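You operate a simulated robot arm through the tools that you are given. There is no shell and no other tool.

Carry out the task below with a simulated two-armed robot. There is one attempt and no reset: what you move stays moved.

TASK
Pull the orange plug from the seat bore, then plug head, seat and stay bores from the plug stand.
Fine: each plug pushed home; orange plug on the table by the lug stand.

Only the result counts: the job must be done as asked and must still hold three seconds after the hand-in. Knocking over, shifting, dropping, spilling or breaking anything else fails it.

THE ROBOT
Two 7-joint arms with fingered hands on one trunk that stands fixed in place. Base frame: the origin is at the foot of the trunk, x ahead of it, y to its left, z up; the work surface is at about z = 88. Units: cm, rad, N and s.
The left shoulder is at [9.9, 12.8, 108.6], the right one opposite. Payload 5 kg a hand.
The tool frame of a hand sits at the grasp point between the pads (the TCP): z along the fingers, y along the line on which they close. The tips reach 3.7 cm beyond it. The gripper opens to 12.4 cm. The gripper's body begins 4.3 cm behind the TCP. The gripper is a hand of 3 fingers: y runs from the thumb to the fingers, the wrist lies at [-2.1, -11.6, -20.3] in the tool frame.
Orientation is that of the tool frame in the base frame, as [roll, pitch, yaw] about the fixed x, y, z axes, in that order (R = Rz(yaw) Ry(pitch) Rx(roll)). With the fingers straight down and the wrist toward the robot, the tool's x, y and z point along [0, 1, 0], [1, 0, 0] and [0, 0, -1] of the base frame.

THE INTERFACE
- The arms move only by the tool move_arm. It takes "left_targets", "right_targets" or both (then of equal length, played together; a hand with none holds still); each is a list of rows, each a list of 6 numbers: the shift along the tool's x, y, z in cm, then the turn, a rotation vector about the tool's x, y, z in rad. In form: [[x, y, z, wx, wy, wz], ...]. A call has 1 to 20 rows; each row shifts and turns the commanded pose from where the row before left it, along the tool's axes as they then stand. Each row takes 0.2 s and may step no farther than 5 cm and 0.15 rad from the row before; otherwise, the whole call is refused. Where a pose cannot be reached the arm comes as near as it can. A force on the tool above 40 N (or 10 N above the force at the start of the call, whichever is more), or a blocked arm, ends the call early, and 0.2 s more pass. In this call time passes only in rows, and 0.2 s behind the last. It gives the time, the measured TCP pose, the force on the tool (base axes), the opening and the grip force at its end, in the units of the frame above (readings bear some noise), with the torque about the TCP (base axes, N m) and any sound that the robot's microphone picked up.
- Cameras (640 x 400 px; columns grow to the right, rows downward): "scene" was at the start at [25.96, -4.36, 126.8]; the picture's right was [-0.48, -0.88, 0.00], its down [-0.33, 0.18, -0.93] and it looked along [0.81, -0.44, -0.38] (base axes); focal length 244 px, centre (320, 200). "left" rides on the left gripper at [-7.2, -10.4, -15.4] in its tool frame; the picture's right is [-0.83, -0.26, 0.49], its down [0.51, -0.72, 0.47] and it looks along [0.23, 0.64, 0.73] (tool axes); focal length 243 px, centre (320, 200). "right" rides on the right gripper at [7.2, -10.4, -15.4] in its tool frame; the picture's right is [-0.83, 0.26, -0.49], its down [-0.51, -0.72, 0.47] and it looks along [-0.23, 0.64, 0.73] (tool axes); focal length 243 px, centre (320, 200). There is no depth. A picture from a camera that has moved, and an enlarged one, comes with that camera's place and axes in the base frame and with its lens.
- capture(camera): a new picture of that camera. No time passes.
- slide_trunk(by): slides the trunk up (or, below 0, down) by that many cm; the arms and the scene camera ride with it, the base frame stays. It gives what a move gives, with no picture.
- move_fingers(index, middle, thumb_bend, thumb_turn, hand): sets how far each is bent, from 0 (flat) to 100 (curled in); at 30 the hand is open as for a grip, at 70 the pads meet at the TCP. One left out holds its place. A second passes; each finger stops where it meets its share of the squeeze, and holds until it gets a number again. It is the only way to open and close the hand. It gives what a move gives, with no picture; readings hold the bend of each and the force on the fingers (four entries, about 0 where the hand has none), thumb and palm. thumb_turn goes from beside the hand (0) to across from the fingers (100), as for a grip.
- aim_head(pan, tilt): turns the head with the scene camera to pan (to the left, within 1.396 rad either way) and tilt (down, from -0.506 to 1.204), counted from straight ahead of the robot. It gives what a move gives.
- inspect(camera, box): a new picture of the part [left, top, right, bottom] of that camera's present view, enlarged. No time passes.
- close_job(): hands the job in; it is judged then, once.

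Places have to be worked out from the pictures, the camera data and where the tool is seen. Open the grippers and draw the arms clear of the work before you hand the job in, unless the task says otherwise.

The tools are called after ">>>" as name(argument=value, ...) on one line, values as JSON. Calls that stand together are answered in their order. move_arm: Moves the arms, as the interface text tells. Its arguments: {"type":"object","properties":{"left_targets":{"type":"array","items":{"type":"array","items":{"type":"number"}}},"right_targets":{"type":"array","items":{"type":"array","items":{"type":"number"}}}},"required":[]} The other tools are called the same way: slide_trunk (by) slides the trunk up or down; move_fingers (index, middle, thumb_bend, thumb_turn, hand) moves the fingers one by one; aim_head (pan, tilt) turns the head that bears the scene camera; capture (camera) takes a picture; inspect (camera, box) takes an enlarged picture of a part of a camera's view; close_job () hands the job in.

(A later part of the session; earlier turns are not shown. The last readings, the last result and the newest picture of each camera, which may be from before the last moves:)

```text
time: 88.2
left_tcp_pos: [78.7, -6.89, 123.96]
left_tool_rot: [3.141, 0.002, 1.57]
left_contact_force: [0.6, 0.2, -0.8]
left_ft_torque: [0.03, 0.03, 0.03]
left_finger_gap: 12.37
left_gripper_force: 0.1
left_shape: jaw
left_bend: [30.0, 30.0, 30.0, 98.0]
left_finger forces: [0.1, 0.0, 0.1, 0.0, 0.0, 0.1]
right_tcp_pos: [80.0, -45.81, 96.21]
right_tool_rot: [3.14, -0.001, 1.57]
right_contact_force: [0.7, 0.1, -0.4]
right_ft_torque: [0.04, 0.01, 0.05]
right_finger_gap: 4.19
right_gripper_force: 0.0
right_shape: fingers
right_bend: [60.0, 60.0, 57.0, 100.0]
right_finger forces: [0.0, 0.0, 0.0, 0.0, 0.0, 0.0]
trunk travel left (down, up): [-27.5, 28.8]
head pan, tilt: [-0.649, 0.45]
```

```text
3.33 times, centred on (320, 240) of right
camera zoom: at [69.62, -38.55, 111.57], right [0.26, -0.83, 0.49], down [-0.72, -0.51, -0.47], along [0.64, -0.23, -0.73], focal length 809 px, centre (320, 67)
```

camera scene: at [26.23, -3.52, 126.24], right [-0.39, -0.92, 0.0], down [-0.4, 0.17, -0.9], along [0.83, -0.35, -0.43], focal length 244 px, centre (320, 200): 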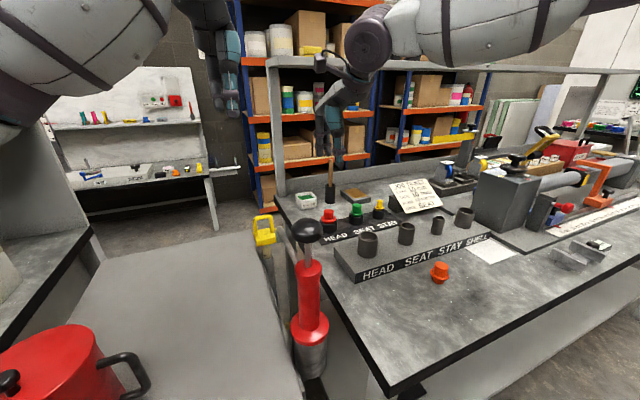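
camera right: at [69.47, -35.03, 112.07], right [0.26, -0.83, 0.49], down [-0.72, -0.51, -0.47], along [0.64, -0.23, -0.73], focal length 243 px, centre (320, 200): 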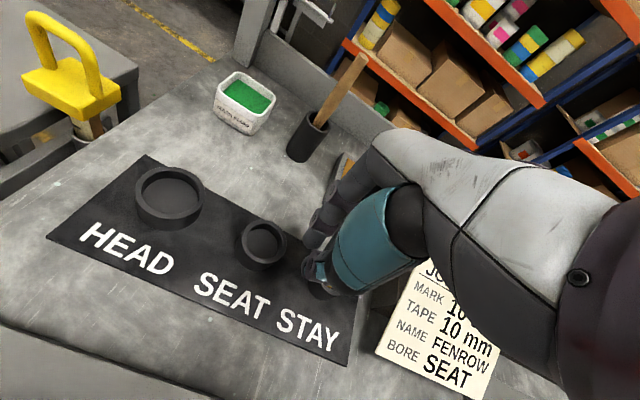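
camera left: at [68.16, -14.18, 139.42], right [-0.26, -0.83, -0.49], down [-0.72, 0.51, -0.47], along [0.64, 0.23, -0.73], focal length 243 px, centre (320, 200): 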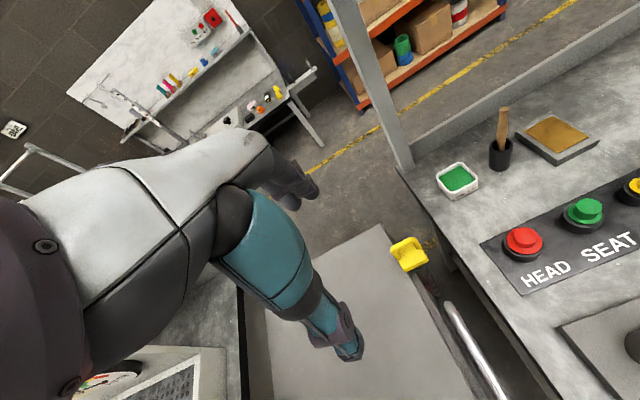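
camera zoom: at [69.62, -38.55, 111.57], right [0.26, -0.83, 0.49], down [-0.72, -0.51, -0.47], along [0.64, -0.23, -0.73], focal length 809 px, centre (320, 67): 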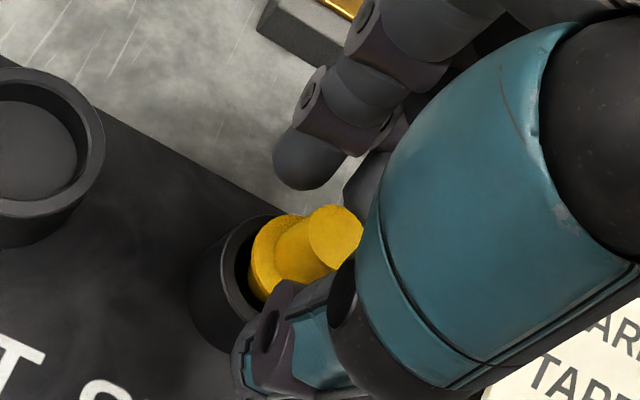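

Aligned, no contact yet. I squeeze all three together.

>>> move_fingers(hand="right", index=80, middle=80, thumb_bend=76)

>>> inspect(camera="scene", box=[290, 165, 350, 215])

>>> inspect(camera="right", box=[260, 180, 380, 300])

```text
time: 89.2
left_tcp_pos: [78.61, -6.89, 124.14]
left_tool_rot: [3.141, -0.001, 1.571]
left_contact_force: [-1.0, -0.5, 0.7]
left_ft_torque: [0.01, 0.01, 0.0]
left_finger_gap: 12.37
left_gripper_force: 0.1
left_shape: jaw
left_bend: [30.0, 30.0, 30.0, 98.0]
left_finger forces: [0.1, 0.0, 0.0, 0.0, 0.1, 0.0]
right_tcp_pos: [79.99, -45.84, 96.22]
right_tool_rot: [-3.141, 0.0, 1.571]
right_contact_force: [-0.6, -0.1, -0.2]
right_ft_torque: [-0.02, 0.0, 0.02]
right_finger_gap: 1.12
right_gripper_force: 21.1
right_shape: fingers
right_bend: [75.0, 73.0, 67.0, 100.0]
right_finger forces: [11.1, 14.0, 0.0, 0.0, 18.2, 0.0]
trunk travel left (down, up): [-27.5, 28.8]
head pan, tilt: [-0.649, 0.45]
```

```text
8.00 times, centred on (320, 190) of scene
camera zoom: at [25.13, -5.5, 126.23], right [-0.6, -0.8, 0.0], down [-0.35, 0.26, -0.9], along [0.72, -0.54, -0.44], focal length 1949 px, centre (320, 280)
```

zoom: 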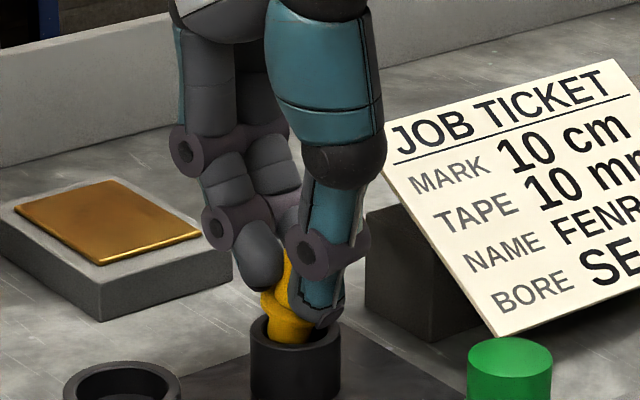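

```text
3.33 times, centred on (320, 240) of right
camera zoom: at [69.62, -38.55, 111.57], right [0.26, -0.83, 0.49], down [-0.72, -0.51, -0.47], along [0.64, -0.23, -0.73], focal length 809 px, centre (320, 67)
```

zoom: 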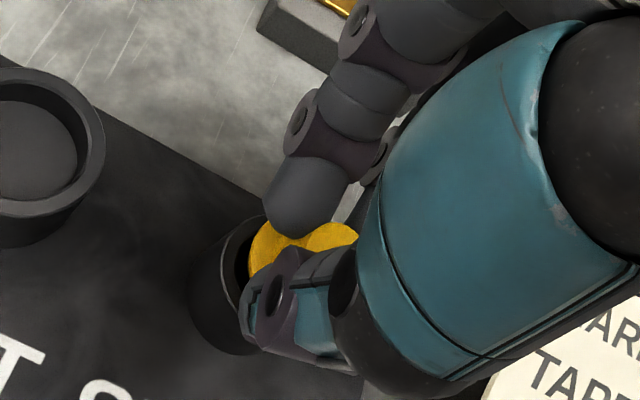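

All three fingers now hold the yellow knob (11, 14, 18 N). I lift slowly.

>>> move_arm(right_targets=[[0, 0, -0.3, 0, 0, 0], [0, 0, -0.5, 0, 0, 0], [0, 0, -1, 0, 0, 0], [0, 0, -2, 0, 0, 0], [0, 0, -3, 0, 0, 0], [0, 0, -3.2, 0, 0, 0]])

>>> inspect(camera="scene", box=[290, 125, 350, 175])

>>> inspect(camera="right", box=[260, 180, 380, 300])

```text
time: 90.6
left_tcp_pos: [78.61, -6.77, 124.09]
left_tool_rot: [3.142, 0.0, 1.572]
left_contact_force: [-0.9, 0.0, 0.3]
left_ft_torque: [0.03, -0.04, 0.0]
left_finger_gap: 12.4
left_gripper_force: 0.0
left_shape: jaw
left_bend: [30.0, 30.0, 30.0, 98.0]
left_finger forces: [0.0, 0.1, 0.0, 0.1, 0.0, 0.0]
right_tcp_pos: [79.9, -45.75, 106.22]
right_tool_rot: [-3.141, 0.0, 1.571]
right_contact_force: [0.1, 0.3, -0.6]
right_ft_torque: [0.02, 0.0, 0.01]
right_finger_gap: 1.16
right_gripper_force: 21.8
right_shape: fingers
right_bend: [75.0, 73.0, 67.0, 100.0]
right_finger forces: [11.7, 14.5, 0.0, 0.0, 18.1, 0.1]
trunk travel left (down, up): [-27.5, 28.8]
head pan, tilt: [-0.649, 0.45]
```

```text
8.00 times, centred on (320, 150) of scene
camera zoom: at [25.05, -5.45, 126.25], right [-0.6, -0.8, 0.0], down [-0.35, 0.26, -0.9], along [0.72, -0.54, -0.43], focal length 1949 px, centre (320, 600)
```

zoom: 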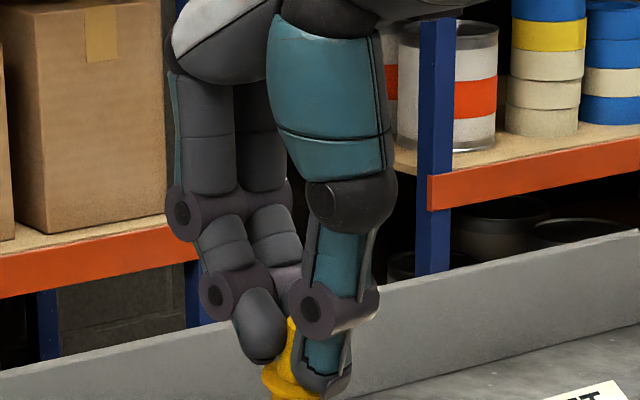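

```text
3.33 times, centred on (320, 240) of right
camera zoom: at [69.41, -38.63, 121.67], right [0.26, -0.83, 0.49], down [-0.72, -0.51, -0.47], along [0.64, -0.23, -0.73], focal length 809 px, centre (320, 67)
```

zoom: 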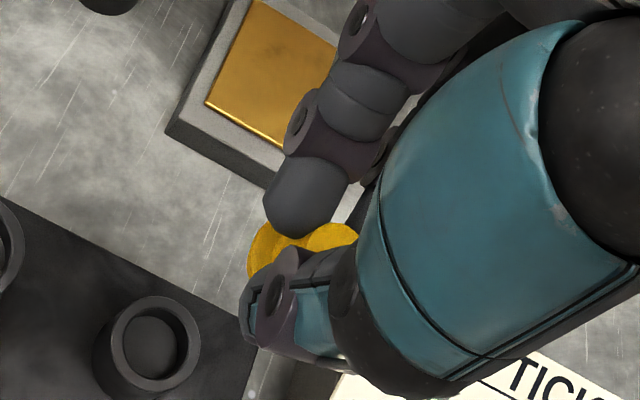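

The yellow plug came up with the hand. I check its attitude from the scene camera.

>>> inspect(camera="scene", box=[295, 150, 345, 190])

>>> inspect(camera="right", box=[290, 220, 350, 280])

```text
10.00 times, centred on (320, 170) of scene
camera zoom: at [25.05, -5.45, 126.25], right [-0.6, -0.8, 0.0], down [-0.35, 0.26, -0.9], along [0.72, -0.54, -0.43], focal length 2437 px, centre (320, 500)
```

zoom: 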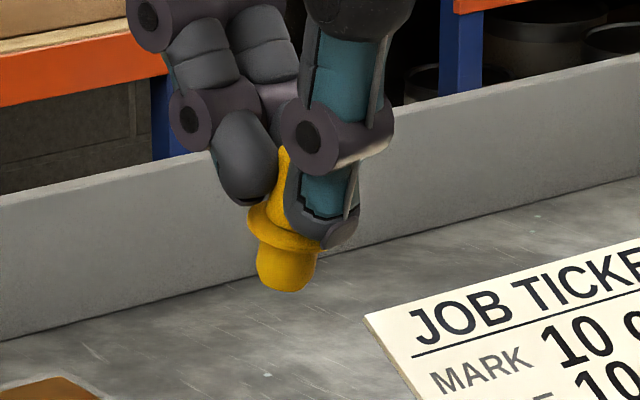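

```text
6.67 times, centred on (320, 250) of right
camera zoom: at [69.41, -38.63, 121.67], right [0.26, -0.83, 0.49], down [-0.72, -0.51, -0.47], along [0.64, -0.23, -0.73], focal length 1618 px, centre (320, -133)
```

zoom: 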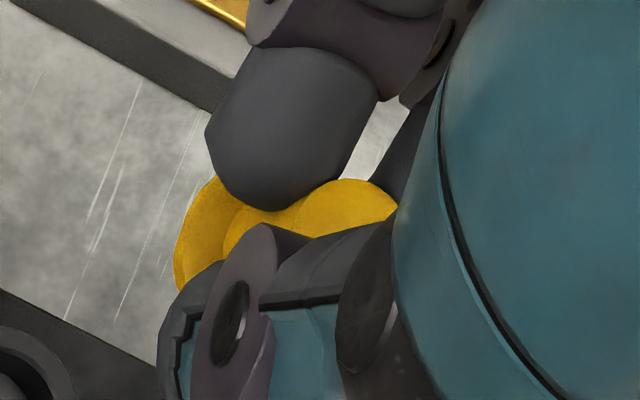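

The plug is held with its top leaning about 0.3 rad toward -x. I carry it over the stay bore at (63.24, -51.5) and then tilt the hand about its x axis to set the plug upright.

>>> move_arm(right_targets=[[-1.38, -4.18, 0, 0, 0, 0], [-1.38, -4.18, 0, 0, 0, 0], [-1.38, -4.18, 0, 0, 0, 0], [-1.36, -4.18, 0, 0, 0, 0], [0, 0, 0, 0.1, 0, 0], [0, 0, 0, 0.1, 0, 0], [0, 0, 0, 0.08, 0, 0]])

>>> aim_head(pan=-0.87, tilt=0.45)

>>> capture(camera="scene")

>>> inspect(camera="right", box=[240, 200, 400, 360])

```text
time: 92.2
left_tcp_pos: [78.86, -6.92, 124.04]
left_tool_rot: [-3.138, 0.0, 1.572]
left_contact_force: [0.6, -0.4, 0.1]
left_ft_torque: [-0.02, 0.0, -0.01]
left_finger_gap: 12.37
left_gripper_force: 0.1
left_shape: jaw
left_bend: [30.0, 30.0, 30.0, 98.0]
left_finger forces: [0.0, 0.0, 0.1, 0.0, 0.0, 0.0]
right_tcp_pos: [63.37, -51.24, 106.01]
right_tool_rot: [-2.859, 0.001, 1.571]
right_contact_force: [-0.2, 0.5, -0.4]
right_ft_torque: [0.04, 0.03, -0.02]
right_finger_gap: 1.08
right_gripper_force: 21.1
right_shape: fingers
right_bend: [75.0, 73.0, 67.0, 100.0]
right_finger forces: [11.0, 14.1, 0.0, 0.1, 17.6, 0.0]
trunk travel left (down, up): [-27.5, 28.8]
head pan, tilt: [-0.649, 0.45]
```

```text
time: 93.0
left_tcp_pos: [78.68, -7.01, 124.03]
left_tool_rot: [-3.141, -0.001, 1.57]
left_contact_force: [0.0, 0.2, 0.8]
left_ft_torque: [-0.03, -0.04, 0.01]
left_finger_gap: 12.36
left_gripper_force: 0.0
left_shape: jaw
left_bend: [30.0, 30.0, 30.0, 98.0]
left_finger forces: [0.1, 0.0, 0.1, 0.0, 0.0, 0.0]
right_tcp_pos: [63.42, -51.32, 106.14]
right_tool_rot: [-2.862, 0.0, 1.571]
right_contact_force: [-0.2, -0.1, 0.1]
right_ft_torque: [-0.01, -0.03, 0.0]
right_finger_gap: 1.05
right_gripper_force: 21.6
right_shape: fingers
right_bend: [75.0, 73.0, 67.0, 100.0]
right_finger forces: [11.0, 14.1, 0.0, 0.0, 17.7, 0.1]
trunk travel left (down, up): [-27.5, 28.8]
head pan, tilt: [-0.869, 0.45]
```

```text
taken
camera scene: at [23.72, -6.96, 126.24], right [-0.76, -0.65, 0.0], down [-0.28, 0.33, -0.9], along [0.58, -0.69, -0.44], focal length 244 px, centre (320, 200)
```

scene: 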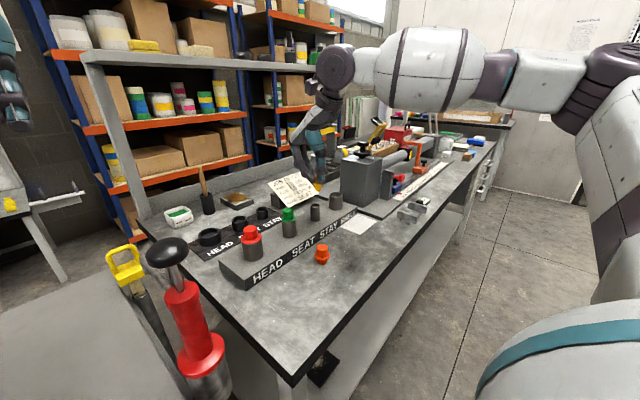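

```text
2.50 times, centred on (320, 280) of right
camera zoom: at [57.5, -44.08, 123.9], right [0.39, -0.83, 0.4], down [-0.82, -0.51, -0.25], along [0.41, -0.23, -0.88], focal length 606 px, centre (320, 0)
```

zoom: 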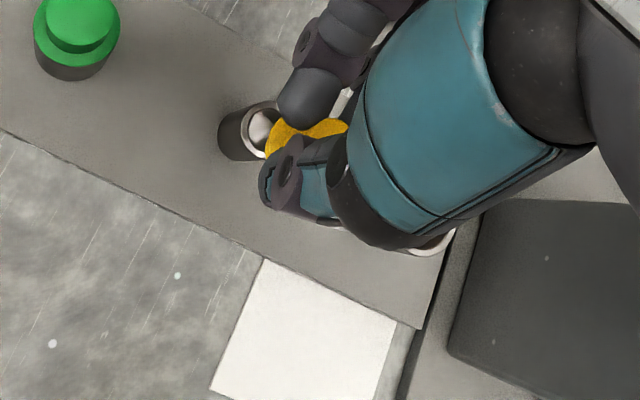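

>>> inspect(camera="scene", box=[290, 165, 350, 215])

>>> inspect(camera="scene", box=[300, 170, 340, 205])

>>> inspect(camera="right", box=[280, 220, 350, 290])

```text
8.00 times, centred on (320, 190) of scene
camera zoom: at [23.72, -6.96, 126.24], right [-0.76, -0.65, 0.0], down [-0.28, 0.33, -0.9], along [0.58, -0.69, -0.44], focal length 1949 px, centre (320, 280)
```

zoom: 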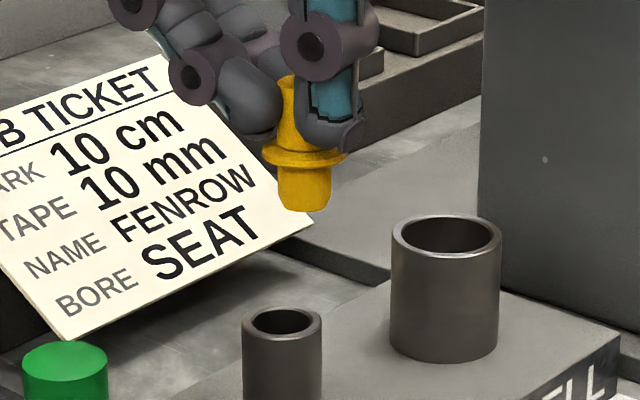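

```text
11.43 times, centred on (320, 188) of scene
camera zoom: at [23.72, -6.96, 126.24], right [-0.76, -0.65, 0.0], down [-0.28, 0.33, -0.9], along [0.58, -0.69, -0.44], focal length 2785 px, centre (320, 343)
```

zoom: 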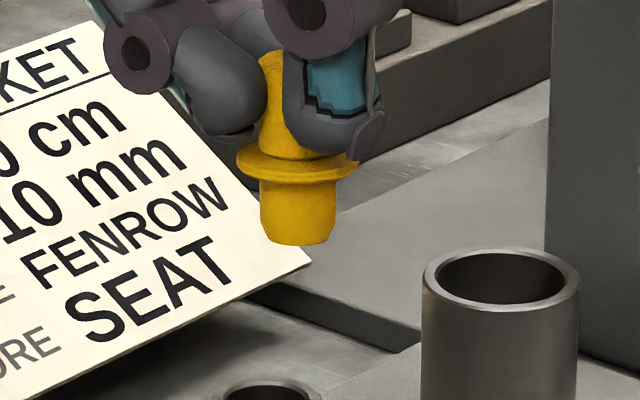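

```text
5.71 times, centred on (315, 255) of right
camera zoom: at [57.5, -44.08, 123.9], right [0.39, -0.83, 0.4], down [-0.82, -0.51, -0.25], along [0.41, -0.23, -0.88], focal length 1386 px, centre (349, -114)
```

zoom: 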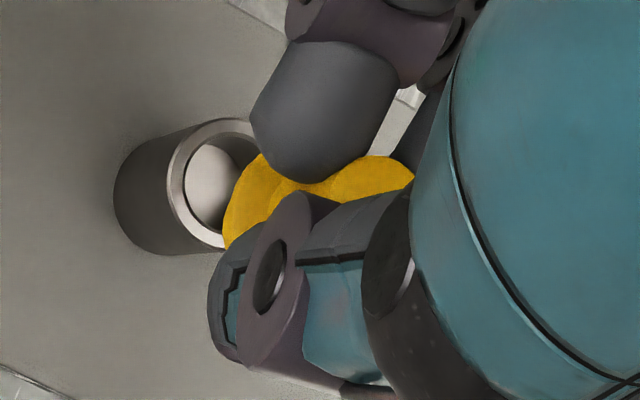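

The plug now hangs upright, with its flange at about (61.95, -51.55, 102.4). I move +1.2 in x, -0.1 in y and 3 cm down, all in base axes (converted to the tilted tool axes).

>>> move_arm(right_targets=[[-0.1, 1.15, -0.33, 0, 0, 0], [0, 0.41, 1.44, 0, 0, 0], [0, 0.41, 1.44, 0, 0, 0]])

>>> inspect(camera="scene", box=[290, 175, 340, 215])

>>> inspect(camera="right", box=[280, 220, 350, 290])

```text
time: 93.8
left_tcp_pos: [78.65, -7.05, 123.89]
left_tool_rot: [3.141, -0.001, 1.569]
left_contact_force: [0.4, -1.2, -0.4]
left_ft_torque: [0.03, 0.05, 0.02]
left_finger_gap: 12.36
left_gripper_force: 0.1
left_shape: jaw
left_bend: [30.0, 30.0, 30.0, 98.0]
left_finger forces: [0.1, 0.0, 0.1, 0.0, 0.1, 0.0]
right_tcp_pos: [64.45, -51.42, 103.13]
right_tool_rot: [-2.86, 0.0, 1.57]
right_contact_force: [-1.1, 0.1, -0.3]
right_ft_torque: [-0.03, 0.03, 0.0]
right_finger_gap: 1.06
right_gripper_force: 21.7
right_shape: fingers
right_bend: [75.0, 73.0, 67.0, 100.0]
right_finger forces: [11.1, 14.2, 0.1, 0.0, 17.7, 0.0]
trunk travel left (down, up): [-27.5, 28.8]
head pan, tilt: [-0.869, 0.45]
```

```text
10.00 times, centred on (315, 195) of scene
camera zoom: at [23.78, -6.98, 126.22], right [-0.76, -0.65, 0.0], down [-0.28, 0.33, -0.9], along [0.58, -0.69, -0.44], focal length 2437 px, centre (370, 250)
```

zoom: 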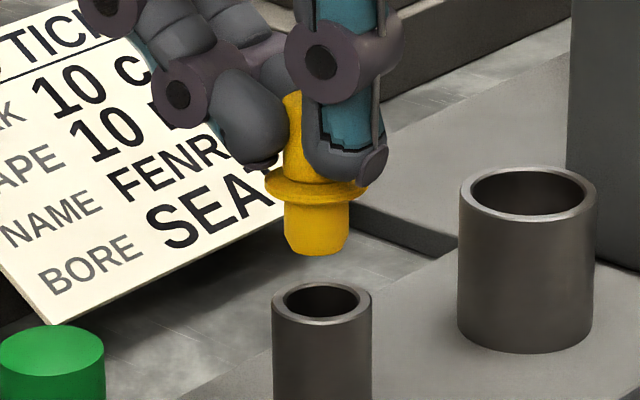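

```text
5.71 times, centred on (315, 255) of right
camera zoom: at [58.85, -44.2, 120.81], right [0.39, -0.83, 0.4], down [-0.82, -0.51, -0.25], along [0.41, -0.23, -0.88], focal length 1386 px, centre (349, -114)
```

zoom: 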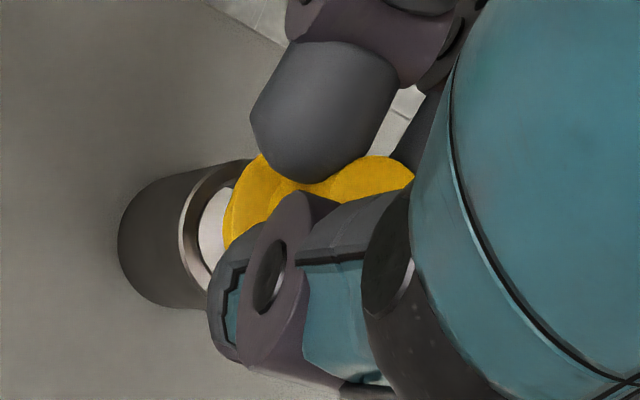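

Refined: bore ≈ (63.45, -51.9), flange ≈ (63.22, -51.5, 99.4). I shift (+0.17, -0.38) and lower 1.7 cm to just above the rim.

>>> move_arm(right_targets=[[-0.38, 0.163, -0.047, 0, 0, 0], [0, 0.235, 0.817, 0, 0, 0], [0, 0.235, 0.817, 0, 0, 0]])

>>> inspect(camera="scene", box=[295, 180, 335, 215])

>>> inspect(camera="right", box=[280, 220, 350, 290])

```text
time: 94.6
left_tcp_pos: [78.72, -7.05, 124.01]
left_tool_rot: [-3.141, 0.0, 1.571]
left_contact_force: [-0.3, 0.5, 0.2]
left_ft_torque: [0.01, 0.03, -0.03]
left_finger_gap: 12.37
left_gripper_force: 0.1
left_shape: jaw
left_bend: [30.0, 30.0, 30.0, 98.0]
left_finger forces: [0.0, 0.0, 0.0, 0.1, 0.0, 0.0]
right_tcp_pos: [64.77, -51.81, 101.51]
right_tool_rot: [-2.861, 0.001, 1.571]
right_contact_force: [0.5, 0.1, -1.4]
right_ft_torque: [-0.01, -0.02, 0.06]
right_finger_gap: 1.09
right_gripper_force: 21.5
right_shape: fingers
right_bend: [75.0, 73.0, 67.0, 100.0]
right_finger forces: [11.1, 14.3, 0.0, 0.1, 17.7, 0.0]
trunk travel left (down, up): [-27.5, 28.8]
head pan, tilt: [-0.869, 0.45]
```

```text
11.43 times, centred on (315, 198) of scene
camera zoom: at [23.73, -6.98, 126.23], right [-0.76, -0.65, 0.0], down [-0.28, 0.33, -0.9], along [0.58, -0.69, -0.44], focal length 2785 px, centre (377, 229)
```

zoom: 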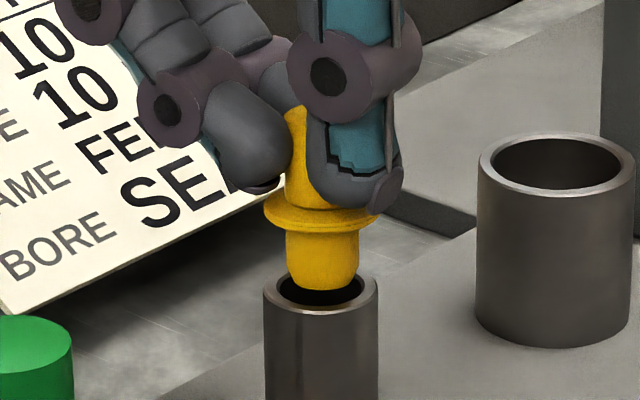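

```text
5.71 times, centred on (315, 255) of right
camera zoom: at [58.97, -44.62, 119.14], right [0.39, -0.83, 0.4], down [-0.82, -0.51, -0.25], along [0.41, -0.23, -0.88], focal length 1386 px, centre (349, -114)
```

zoom: 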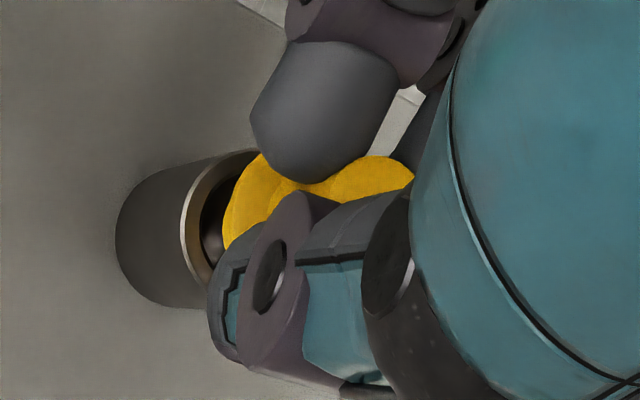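

Stub and bore are concentric in both views, with the stub just above the rim. I lower in small steps and watch the force.

>>> move_arm(right_targets=[[0, 0.055, 0.192, 0, 0, 0], [0, 0.055, 0.192, 0, 0, 0], [0, 0.055, 0.192, 0, 0, 0]])

>>> inspect(camera="scene", box=[295, 180, 335, 215])

>>> inspect(camera="right", box=[280, 220, 350, 290])

```text
time: 95.4
left_tcp_pos: [78.71, -6.88, 124.0]
left_tool_rot: [3.141, -0.001, 1.571]
left_contact_force: [0.4, -0.5, -0.3]
left_ft_torque: [-0.02, -0.02, 0.04]
left_finger_gap: 12.35
left_gripper_force: 0.1
left_shape: jaw
left_bend: [30.0, 30.0, 30.0, 98.0]
left_finger forces: [0.0, 0.1, 0.0, 0.0, 0.0, 0.0]
right_tcp_pos: [64.9, -51.77, 100.93]
right_tool_rot: [-2.862, 0.001, 1.572]
right_contact_force: [-0.1, 0.1, 0.0]
right_ft_torque: [0.02, 0.02, 0.03]
right_finger_gap: 1.07
right_gripper_force: 21.6
right_shape: fingers
right_bend: [75.0, 73.0, 67.0, 100.0]
right_finger forces: [11.1, 14.3, 0.0, 0.0, 17.6, 0.0]
trunk travel left (down, up): [-27.5, 28.8]
head pan, tilt: [-0.869, 0.45]
```

```text
11.43 times, centred on (315, 198) of scene
camera zoom: at [23.74, -6.96, 126.23], right [-0.76, -0.65, 0.0], down [-0.28, 0.33, -0.9], along [0.58, -0.69, -0.44], focal length 2785 px, centre (377, 229)
```

zoom: 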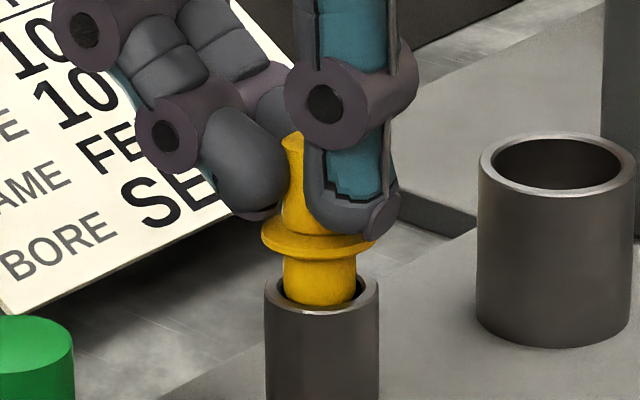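

```text
5.71 times, centred on (315, 255) of right
camera zoom: at [59.03, -44.54, 118.5], right [0.39, -0.83, 0.4], down [-0.82, -0.51, -0.25], along [0.41, -0.23, -0.88], focal length 1386 px, centre (349, -114)
```

zoom: 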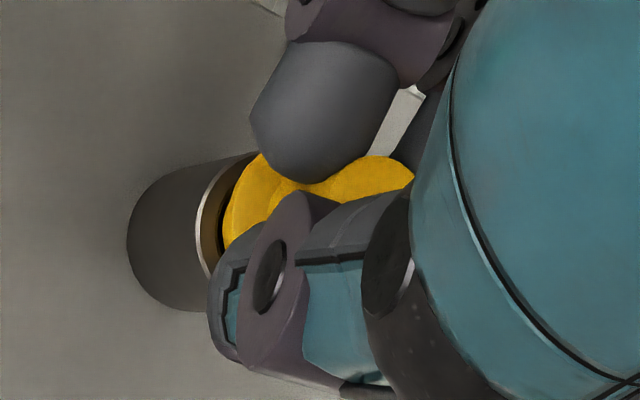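

The stub is entering with no force. I continue.

>>> move_arm(right_targets=[[-0.03, 0.04, 0.195, 0, 0, 0], [0, 0.055, 0.192, 0, 0, 0], [0, 0.055, 0.192, 0, 0, 0]])

>>> inspect(camera="scene", box=[295, 180, 335, 215])

>>> inspect(camera="right", box=[280, 220, 350, 290])

```text
time: 96.2
left_tcp_pos: [78.84, -6.89, 124.09]
left_tool_rot: [3.141, 0.0, 1.571]
left_contact_force: [-0.6, -0.2, -0.3]
left_ft_torque: [0.03, -0.01, 0.01]
left_finger_gap: 12.33
left_gripper_force: 0.0
left_shape: jaw
left_bend: [30.0, 30.0, 30.0, 98.0]
left_finger forces: [0.0, 0.1, 0.1, 0.1, 0.1, 0.1]
right_tcp_pos: [64.58, -51.84, 100.16]
right_tool_rot: [-2.862, 0.0, 1.571]
right_contact_force: [0.5, -0.1, -0.7]
right_ft_torque: [0.0, -0.03, 0.04]
right_finger_gap: 1.06
right_gripper_force: 22.1
right_shape: fingers
right_bend: [75.0, 73.0, 67.0, 100.0]
right_finger forces: [11.2, 14.3, 0.1, 0.0, 17.7, 0.0]
trunk travel left (down, up): [-27.5, 28.8]
head pan, tilt: [-0.869, 0.45]
```

```text
11.43 times, centred on (315, 198) of scene
camera zoom: at [23.74, -6.97, 126.23], right [-0.76, -0.65, 0.0], down [-0.28, 0.33, -0.9], along [0.58, -0.69, -0.44], focal length 2785 px, centre (377, 229)
```

zoom: 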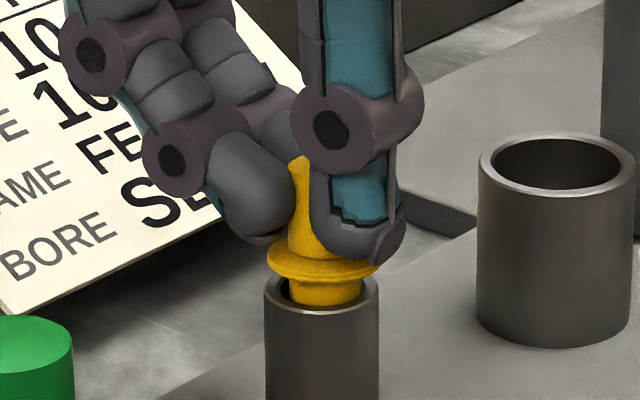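

```text
5.71 times, centred on (315, 255) of right
camera zoom: at [58.93, -44.63, 117.86], right [0.39, -0.83, 0.4], down [-0.82, -0.51, -0.25], along [0.41, -0.23, -0.88], focal length 1386 px, centre (349, -114)
```

zoom: 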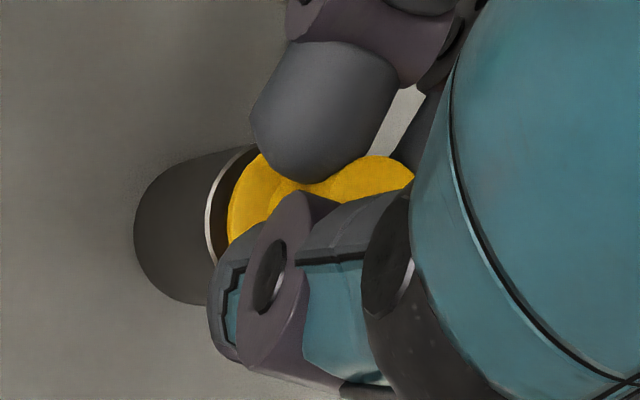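

>>> move_arm(right_targets=[[0, 0.055, 0.192, 0, 0, 0], [0, 0.055, 0.192, 0, 0, 0]])

>>> inspect(camera="scene", box=[295, 180, 335, 215])

```text
time: 96.8
left_tcp_pos: [78.71, -6.85, 124.04]
left_tool_rot: [3.142, 0.0, 1.571]
left_contact_force: [0.1, 0.0, 0.0]
left_ft_torque: [-0.04, 0.03, -0.01]
left_finger_gap: 12.36
left_gripper_force: 0.1
left_shape: jaw
left_bend: [30.0, 30.0, 30.0, 98.0]
left_finger forces: [0.0, 0.1, 0.0, 0.1, 0.0, 0.1]
right_tcp_pos: [64.68, -51.75, 99.85]
right_tool_rot: [-2.86, 0.0, 1.574]
right_contact_force: [1.1, -0.3, -0.3]
right_ft_torque: [0.03, 0.0, 0.01]
right_finger_gap: 1.08
right_gripper_force: 21.9
right_shape: fingers
right_bend: [75.0, 73.0, 67.0, 100.0]
right_finger forces: [11.2, 14.2, 0.0, 0.1, 17.7, 0.1]
trunk travel left (down, up): [-27.5, 28.8]
head pan, tilt: [-0.869, 0.45]
```

```text
11.43 times, centred on (315, 198) of scene
camera zoom: at [23.74, -6.96, 126.23], right [-0.76, -0.65, 0.0], down [-0.28, 0.33, -0.9], along [0.58, -0.69, -0.44], focal length 2785 px, centre (377, 229)
```

zoom: 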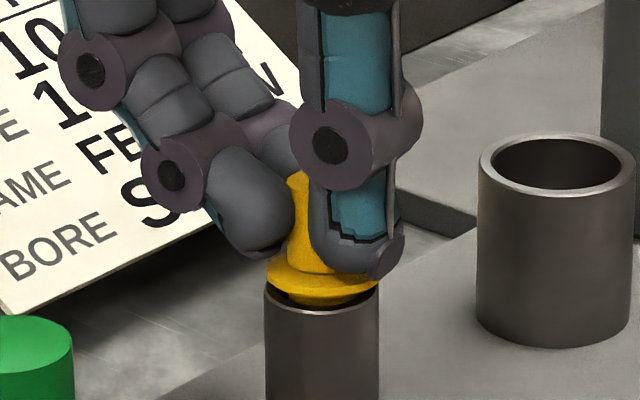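

Nearly seated, no force. I press down further.

>>> move_arm(right_targets=[[0, 0.041, 0.144, 0, 0, 0], [0, 0.041, 0.144, 0, 0, 0], [0, 0.041, 0.144, 0, 0, 0]])

>>> inspect(camera="scene", box=[295, 180, 335, 215])

>>> inspect(camera="right", box=[280, 220, 350, 290])

```text
time: 97.6
left_tcp_pos: [78.73, -6.82, 124.09]
left_tool_rot: [-3.14, 0.002, 1.571]
left_contact_force: [-0.2, 0.0, 0.4]
left_ft_torque: [-0.01, 0.01, 0.03]
left_finger_gap: 12.37
left_gripper_force: 0.1
left_shape: jaw
left_bend: [30.0, 30.0, 30.0, 98.0]
left_finger forces: [0.1, 0.0, 0.0, 0.0, 0.0, 0.1]
right_tcp_pos: [64.72, -51.71, 99.6]
right_tool_rot: [-2.865, 0.0, 1.572]
right_contact_force: [3.1, 2.0, 9.2]
right_ft_torque: [-0.07, -0.17, -0.05]
right_finger_gap: 1.09
right_gripper_force: 28.0
right_shape: fingers
right_bend: [75.0, 73.0, 67.0, 100.0]
right_finger forces: [17.4, 19.2, 0.1, 0.1, 19.4, 0.0]
trunk travel left (down, up): [-27.5, 28.8]
head pan, tilt: [-0.869, 0.45]
```

```text
11.43 times, centred on (315, 198) of scene
camera zoom: at [23.7, -6.86, 126.25], right [-0.76, -0.65, 0.0], down [-0.28, 0.33, -0.9], along [0.58, -0.69, -0.43], focal length 2785 px, centre (377, 229)
```

zoom: 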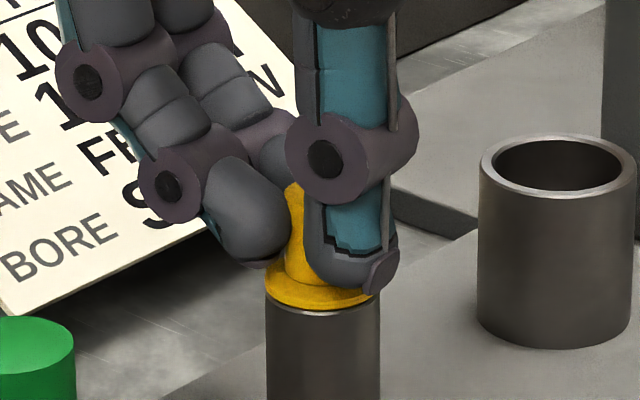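

```text
5.71 times, centred on (315, 255) of right
camera zoom: at [58.94, -44.46, 117.23], right [0.39, -0.83, 0.4], down [-0.82, -0.51, -0.25], along [0.42, -0.23, -0.88], focal length 1386 px, centre (349, -114)
```

zoom: 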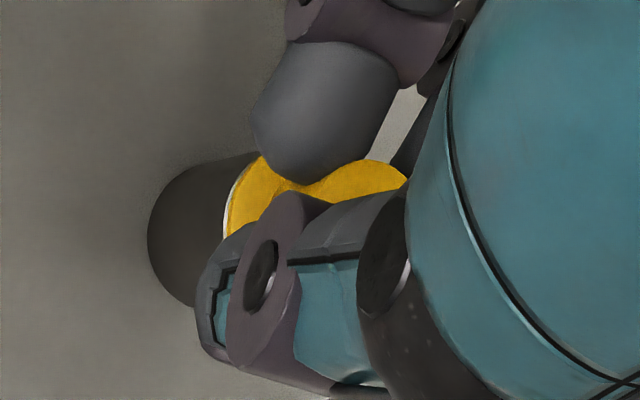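

The flange has met the rim (9 N). I push to about 30 N to make sure it is home.

>>> move_arm(right_targets=[[0, 0.033, 0.115, 0, 0, 0], [0, 0.033, 0.115, 0, 0, 0], [0, 0.033, 0.115, 0, 0, 0]])

>>> inspect(camera="scene", box=[295, 180, 335, 215])

```text
time: 98.4
left_tcp_pos: [78.71, -6.66, 124.1]
left_tool_rot: [3.141, 0.003, 1.572]
left_contact_force: [-0.3, -1.1, -0.3]
left_ft_torque: [0.04, 0.0, 0.01]
left_finger_gap: 12.37
left_gripper_force: 0.0
left_shape: jaw
left_bend: [30.0, 30.0, 30.0, 98.0]
left_finger forces: [0.1, 0.0, 0.0, 0.1, 0.0, 0.1]
right_tcp_pos: [64.85, -51.76, 99.45]
right_tool_rot: [-2.868, 0.002, 1.571]
right_contact_force: [18.6, 0.7, 34.4]
right_ft_torque: [0.0, -0.23, 0.08]
right_finger_gap: 1.1
right_gripper_force: 38.7
right_shape: fingers
right_bend: [76.0, 74.0, 67.0, 100.0]
right_finger forces: [27.4, 31.1, 0.0, 0.0, 19.2, 0.0]
trunk travel left (down, up): [-27.5, 28.8]
head pan, tilt: [-0.869, 0.45]
```

```text
11.43 times, centred on (315, 198) of scene
camera zoom: at [23.67, -6.73, 126.28], right [-0.76, -0.65, 0.0], down [-0.28, 0.33, -0.9], along [0.58, -0.69, -0.43], focal length 2785 px, centre (377, 229)
```

zoom: 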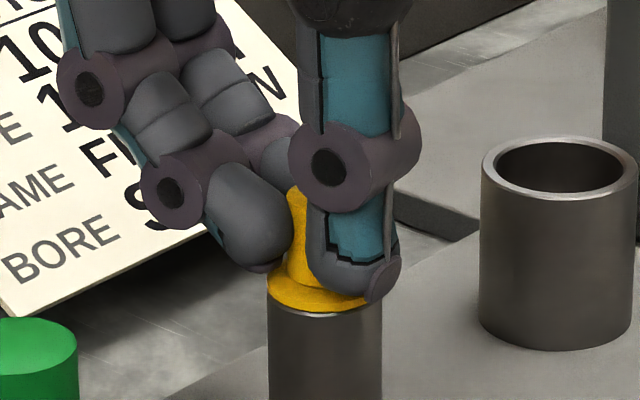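

34 N: it is home. I relax the push and open the hand.

>>> move_arm(right_targets=[[0, -0.08, -0.25, 0, 0, 0]])

>>> move_fingers(hand="right", index=56, middle=56, thumb_bend=52)

>>> inspect(camera="scene", box=[290, 170, 340, 215])

>>> inspect(camera="right", box=[260, 200, 370, 310])

```text
time: 98.8
left_tcp_pos: [78.72, -6.66, 123.97]
left_tool_rot: [3.141, 0.003, 1.572]
left_contact_force: [-0.1, 0.4, 0.3]
left_ft_torque: [0.01, -0.02, 0.0]
left_finger_gap: 12.38
left_gripper_force: 0.1
left_shape: jaw
left_bend: [30.0, 30.0, 30.0, 98.0]
left_finger forces: [0.0, 0.0, 0.0, 0.0, 0.0, 0.1]
right_tcp_pos: [64.74, -51.81, 99.44]
right_tool_rot: [-2.863, 0.003, 1.573]
right_contact_force: [21.4, -0.7, 28.5]
right_ft_torque: [-0.14, -0.46, 0.06]
right_finger_gap: 1.04
right_gripper_force: 34.1
right_shape: fingers
right_bend: [76.0, 74.0, 67.0, 100.0]
right_finger forces: [22.4, 27.9, 0.0, 0.0, 17.9, 0.0]
trunk travel left (down, up): [-27.5, 28.8]
head pan, tilt: [-0.869, 0.45]
```

```text
time: 99.8
left_tcp_pos: [78.51, -6.66, 124.36]
left_tool_rot: [3.139, 0.002, 1.572]
left_contact_force: [-0.6, -0.1, 0.1]
left_ft_torque: [0.07, 0.0, -0.01]
left_finger_gap: 12.39
left_gripper_force: 0.1
left_shape: jaw
left_bend: [30.0, 30.0, 30.0, 98.0]
left_finger forces: [0.1, 0.0, 0.0, 0.0, 0.0, 0.0]
right_tcp_pos: [64.46, -51.64, 99.64]
right_tool_rot: [-2.862, 0.002, 1.572]
right_contact_force: [-8.4, 8.6, 24.8]
right_ft_torque: [0.21, 0.38, -0.06]
right_finger_gap: 3.23
right_gripper_force: 14.3
right_shape: fingers
right_bend: [73.0, 73.0, 52.0, 100.0]
right_finger forces: [17.4, 11.0, 0.0, 0.0, 0.1, 0.1]
trunk travel left (down, up): [-27.5, 28.8]
head pan, tilt: [-0.869, 0.45]
```

```text
8.89 times, centred on (315, 192) of scene
camera zoom: at [23.44, -6.68, 126.3], right [-0.76, -0.65, 0.0], down [-0.28, 0.33, -0.9], along [0.58, -0.69, -0.43], focal length 2166 px, centre (364, 267)
```

zoom: 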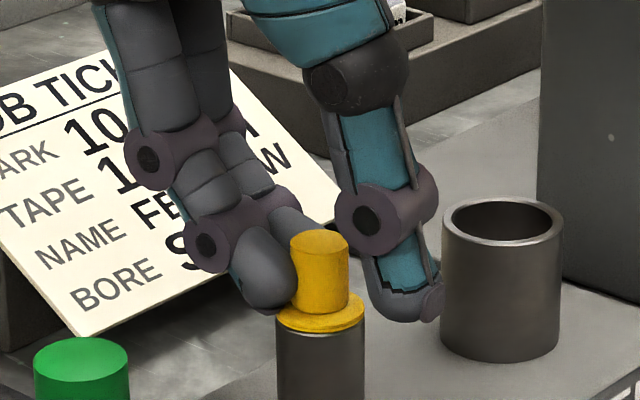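

```text
3.64 times, centred on (315, 255) of right
camera zoom: at [58.59, -44.33, 117.22], right [0.39, -0.83, 0.4], down [-0.82, -0.51, -0.25], along [0.42, -0.23, -0.88], focal length 882 px, centre (338, 0)
```

zoom: 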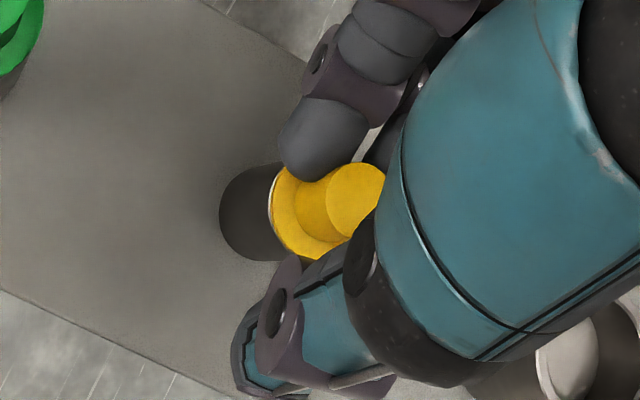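

The plug is flush and upright. The two fingers press down on the flange while opening (tilted hand), so I raise the hand gently to free them.

>>> move_arm(right_targets=[[0, -0.07, -0.24, 0, 0, 0], [0, -0.07, -0.24, 0, 0, 0], [0, -0.07, -0.24, 0, 0, 0]])

>>> inspect(camera="scene", box=[290, 170, 340, 215])

>>> inspect(camera="right", box=[260, 200, 370, 310])

```text
time: 100.6
left_tcp_pos: [78.76, -6.94, 124.03]
left_tool_rot: [-3.138, 0.0, 1.57]
left_contact_force: [-0.2, 0.3, -0.1]
left_ft_torque: [-0.01, 0.0, -0.01]
left_finger_gap: 12.36
left_gripper_force: 0.1
left_shape: jaw
left_bend: [30.0, 30.0, 30.0, 98.0]
left_finger forces: [0.0, 0.0, 0.0, 0.0, 0.0, 0.0]
right_tcp_pos: [64.8, -51.95, 100.05]
right_tool_rot: [-2.862, 0.001, 1.57]
right_contact_force: [-0.8, -0.1, -0.7]
right_ft_torque: [-0.01, 0.02, -0.01]
right_finger_gap: 5.43
right_gripper_force: 0.0
right_shape: fingers
right_bend: [56.0, 56.0, 52.0, 100.0]
right_finger forces: [0.0, 0.0, 0.1, 0.0, 0.1, 0.1]
trunk travel left (down, up): [-27.5, 28.8]
head pan, tilt: [-0.869, 0.45]
```

```text
8.89 times, centred on (315, 192) of scene
camera zoom: at [23.79, -7.01, 126.2], right [-0.76, -0.65, 0.0], down [-0.28, 0.33, -0.9], along [0.58, -0.69, -0.44], focal length 2166 px, centre (364, 267)
```

zoom: 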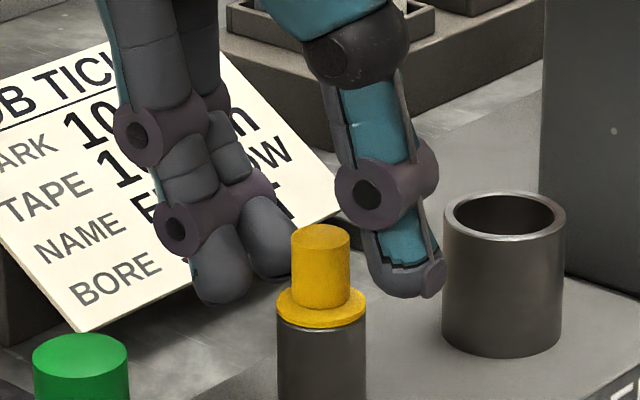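

```text
3.64 times, centred on (315, 255) of right
camera zoom: at [58.98, -44.7, 117.67], right [0.39, -0.83, 0.4], down [-0.82, -0.51, -0.25], along [0.41, -0.23, -0.88], focal length 882 px, centre (338, 0)
```

zoom: 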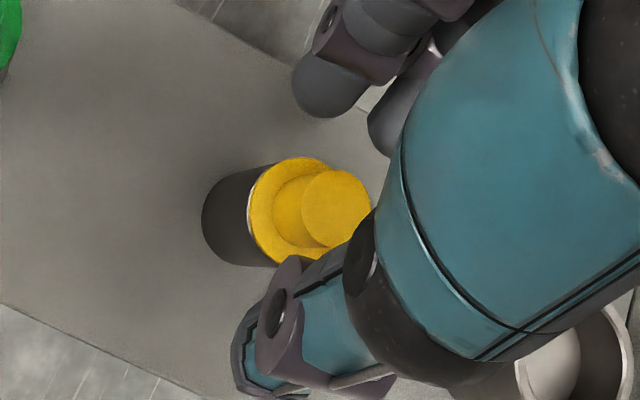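

Free. I raise the hand straight up clear of the plug.

>>> move_arm(right_targets=[[0, -0.276, -0.961, 0, 0, 0], [0, -0.552, -1.922, 0, 0, 0], [0, -0.828, -2.883, 0, 0, 0], [0, -1.104, -3.844, 0, 0, 0], [0, 0, 0, -0.1, 0, 0], [0, 0, 0, -0.1, 0, 0], [0, 0, 0, -0.08, 0, 0]])

>>> inspect(camera="scene", box=[210, 170, 370, 270])

>>> capture(camera="right")

```text
time: 102.2
left_tcp_pos: [78.72, -6.97, 123.97]
left_tool_rot: [3.14, 0.0, 1.571]
left_contact_force: [0.8, -0.3, 0.6]
left_ft_torque: [-0.02, 0.0, -0.04]
left_finger_gap: 12.37
left_gripper_force: 0.2
left_shape: jaw
left_bend: [30.0, 30.0, 30.0, 98.0]
left_finger forces: [0.1, 0.0, 0.0, 0.1, 0.0, 0.0]
right_tcp_pos: [64.76, -51.91, 110.06]
right_tool_rot: [3.14, -0.001, 1.571]
right_contact_force: [0.4, 0.3, 0.0]
right_ft_torque: [0.02, 0.01, -0.02]
right_finger_gap: 5.45
right_gripper_force: 0.1
right_shape: fingers
right_bend: [56.0, 56.0, 52.0, 100.0]
right_finger forces: [0.1, 0.0, 0.0, 0.0, 0.0, 0.1]
trunk travel left (down, up): [-27.5, 28.8]
head pan, tilt: [-0.869, 0.45]
```

```text
4.00 times, centred on (290, 220) of scene
camera zoom: at [23.72, -7.02, 126.23], right [-0.76, -0.65, 0.0], down [-0.28, 0.33, -0.9], along [0.58, -0.69, -0.44], focal length 975 px, centre (440, 120)
```

zoom: 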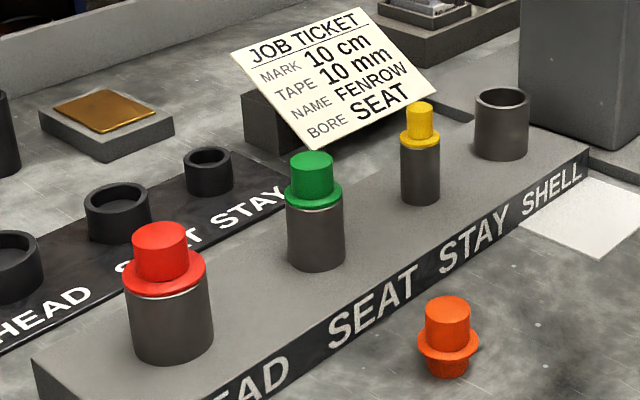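

```text
taken
camera right: at [54.3, -44.61, 125.48], right [0.26, -0.83, 0.49], down [-0.72, -0.51, -0.47], along [0.64, -0.23, -0.73], focal length 243 px, centre (320, 200)
```

right: 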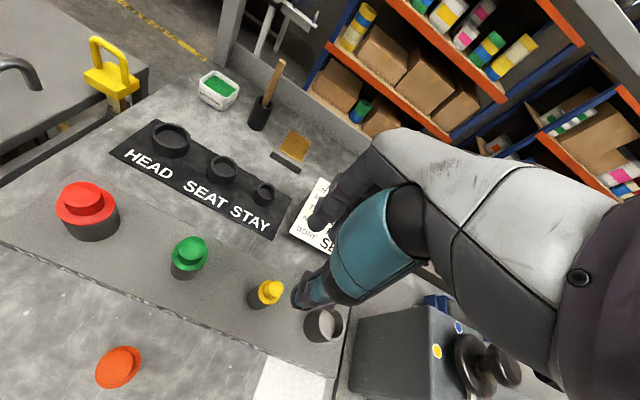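

All three plugs are in their bores and orange stands on the table. I zoom in to check that every flange is really flush with the rim.

>>> inspect(camera="scene", box=[235, 220, 275, 250])

>>> inspect(camera="scene", box=[270, 200, 310, 230])

>>> inspect(camera="scene", box=[295, 190, 335, 220])

>>> inspect(camera="right", box=[40, 170, 300, 330])

```text
13.33 times, centred on (255, 235) of scene
camera zoom: at [23.72, -7.02, 126.23], right [-0.76, -0.65, 0.0], down [-0.28, 0.33, -0.9], along [0.58, -0.69, -0.44], focal length 3249 px, centre (1187, -267)
```

zoom: 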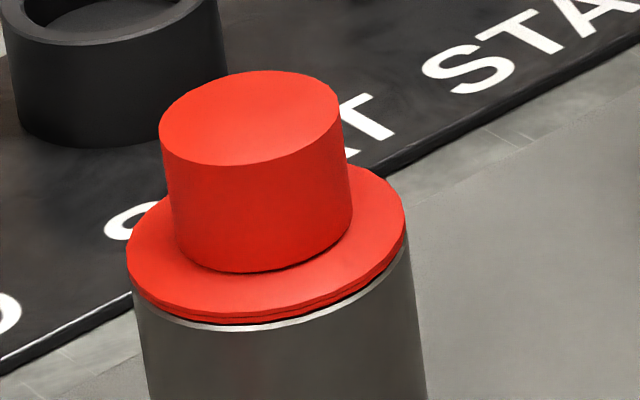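

```text
13.33 times, centred on (290, 215) of scene
camera zoom: at [23.72, -7.02, 126.23], right [-0.76, -0.65, 0.0], down [-0.28, 0.33, -0.9], along [0.58, -0.69, -0.44], focal length 3249 px, centre (720, 0)
```

zoom: 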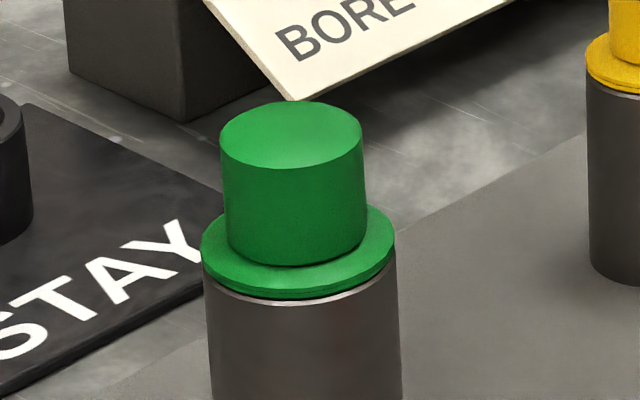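

```text
13.33 times, centred on (315, 205) of scene
camera zoom: at [23.72, -7.02, 126.23], right [-0.76, -0.65, 0.0], down [-0.28, 0.33, -0.9], along [0.58, -0.69, -0.44], focal length 3249 px, centre (387, 133)
```

zoom: 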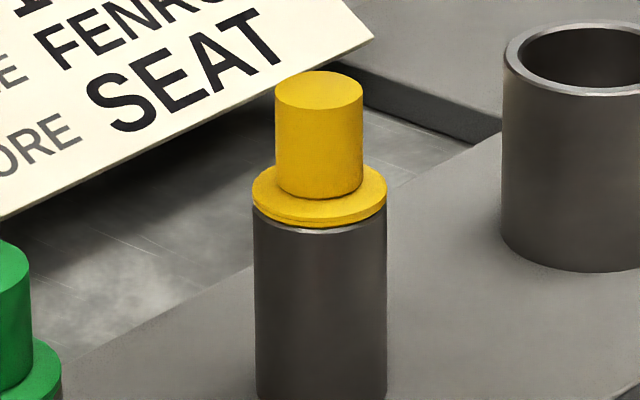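

```text
2.46 times, centred on (170, 250) of right
camera zoom: at [54.3, -44.61, 125.48], right [0.26, -0.83, 0.49], down [-0.72, -0.51, -0.47], along [0.64, -0.23, -0.73], focal length 597 px, centre (689, 77)
```

zoom: 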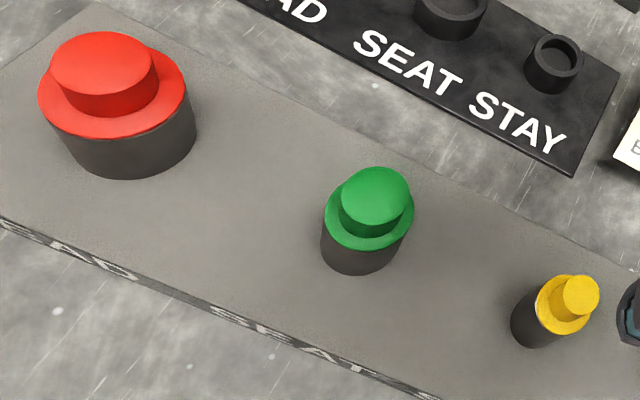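

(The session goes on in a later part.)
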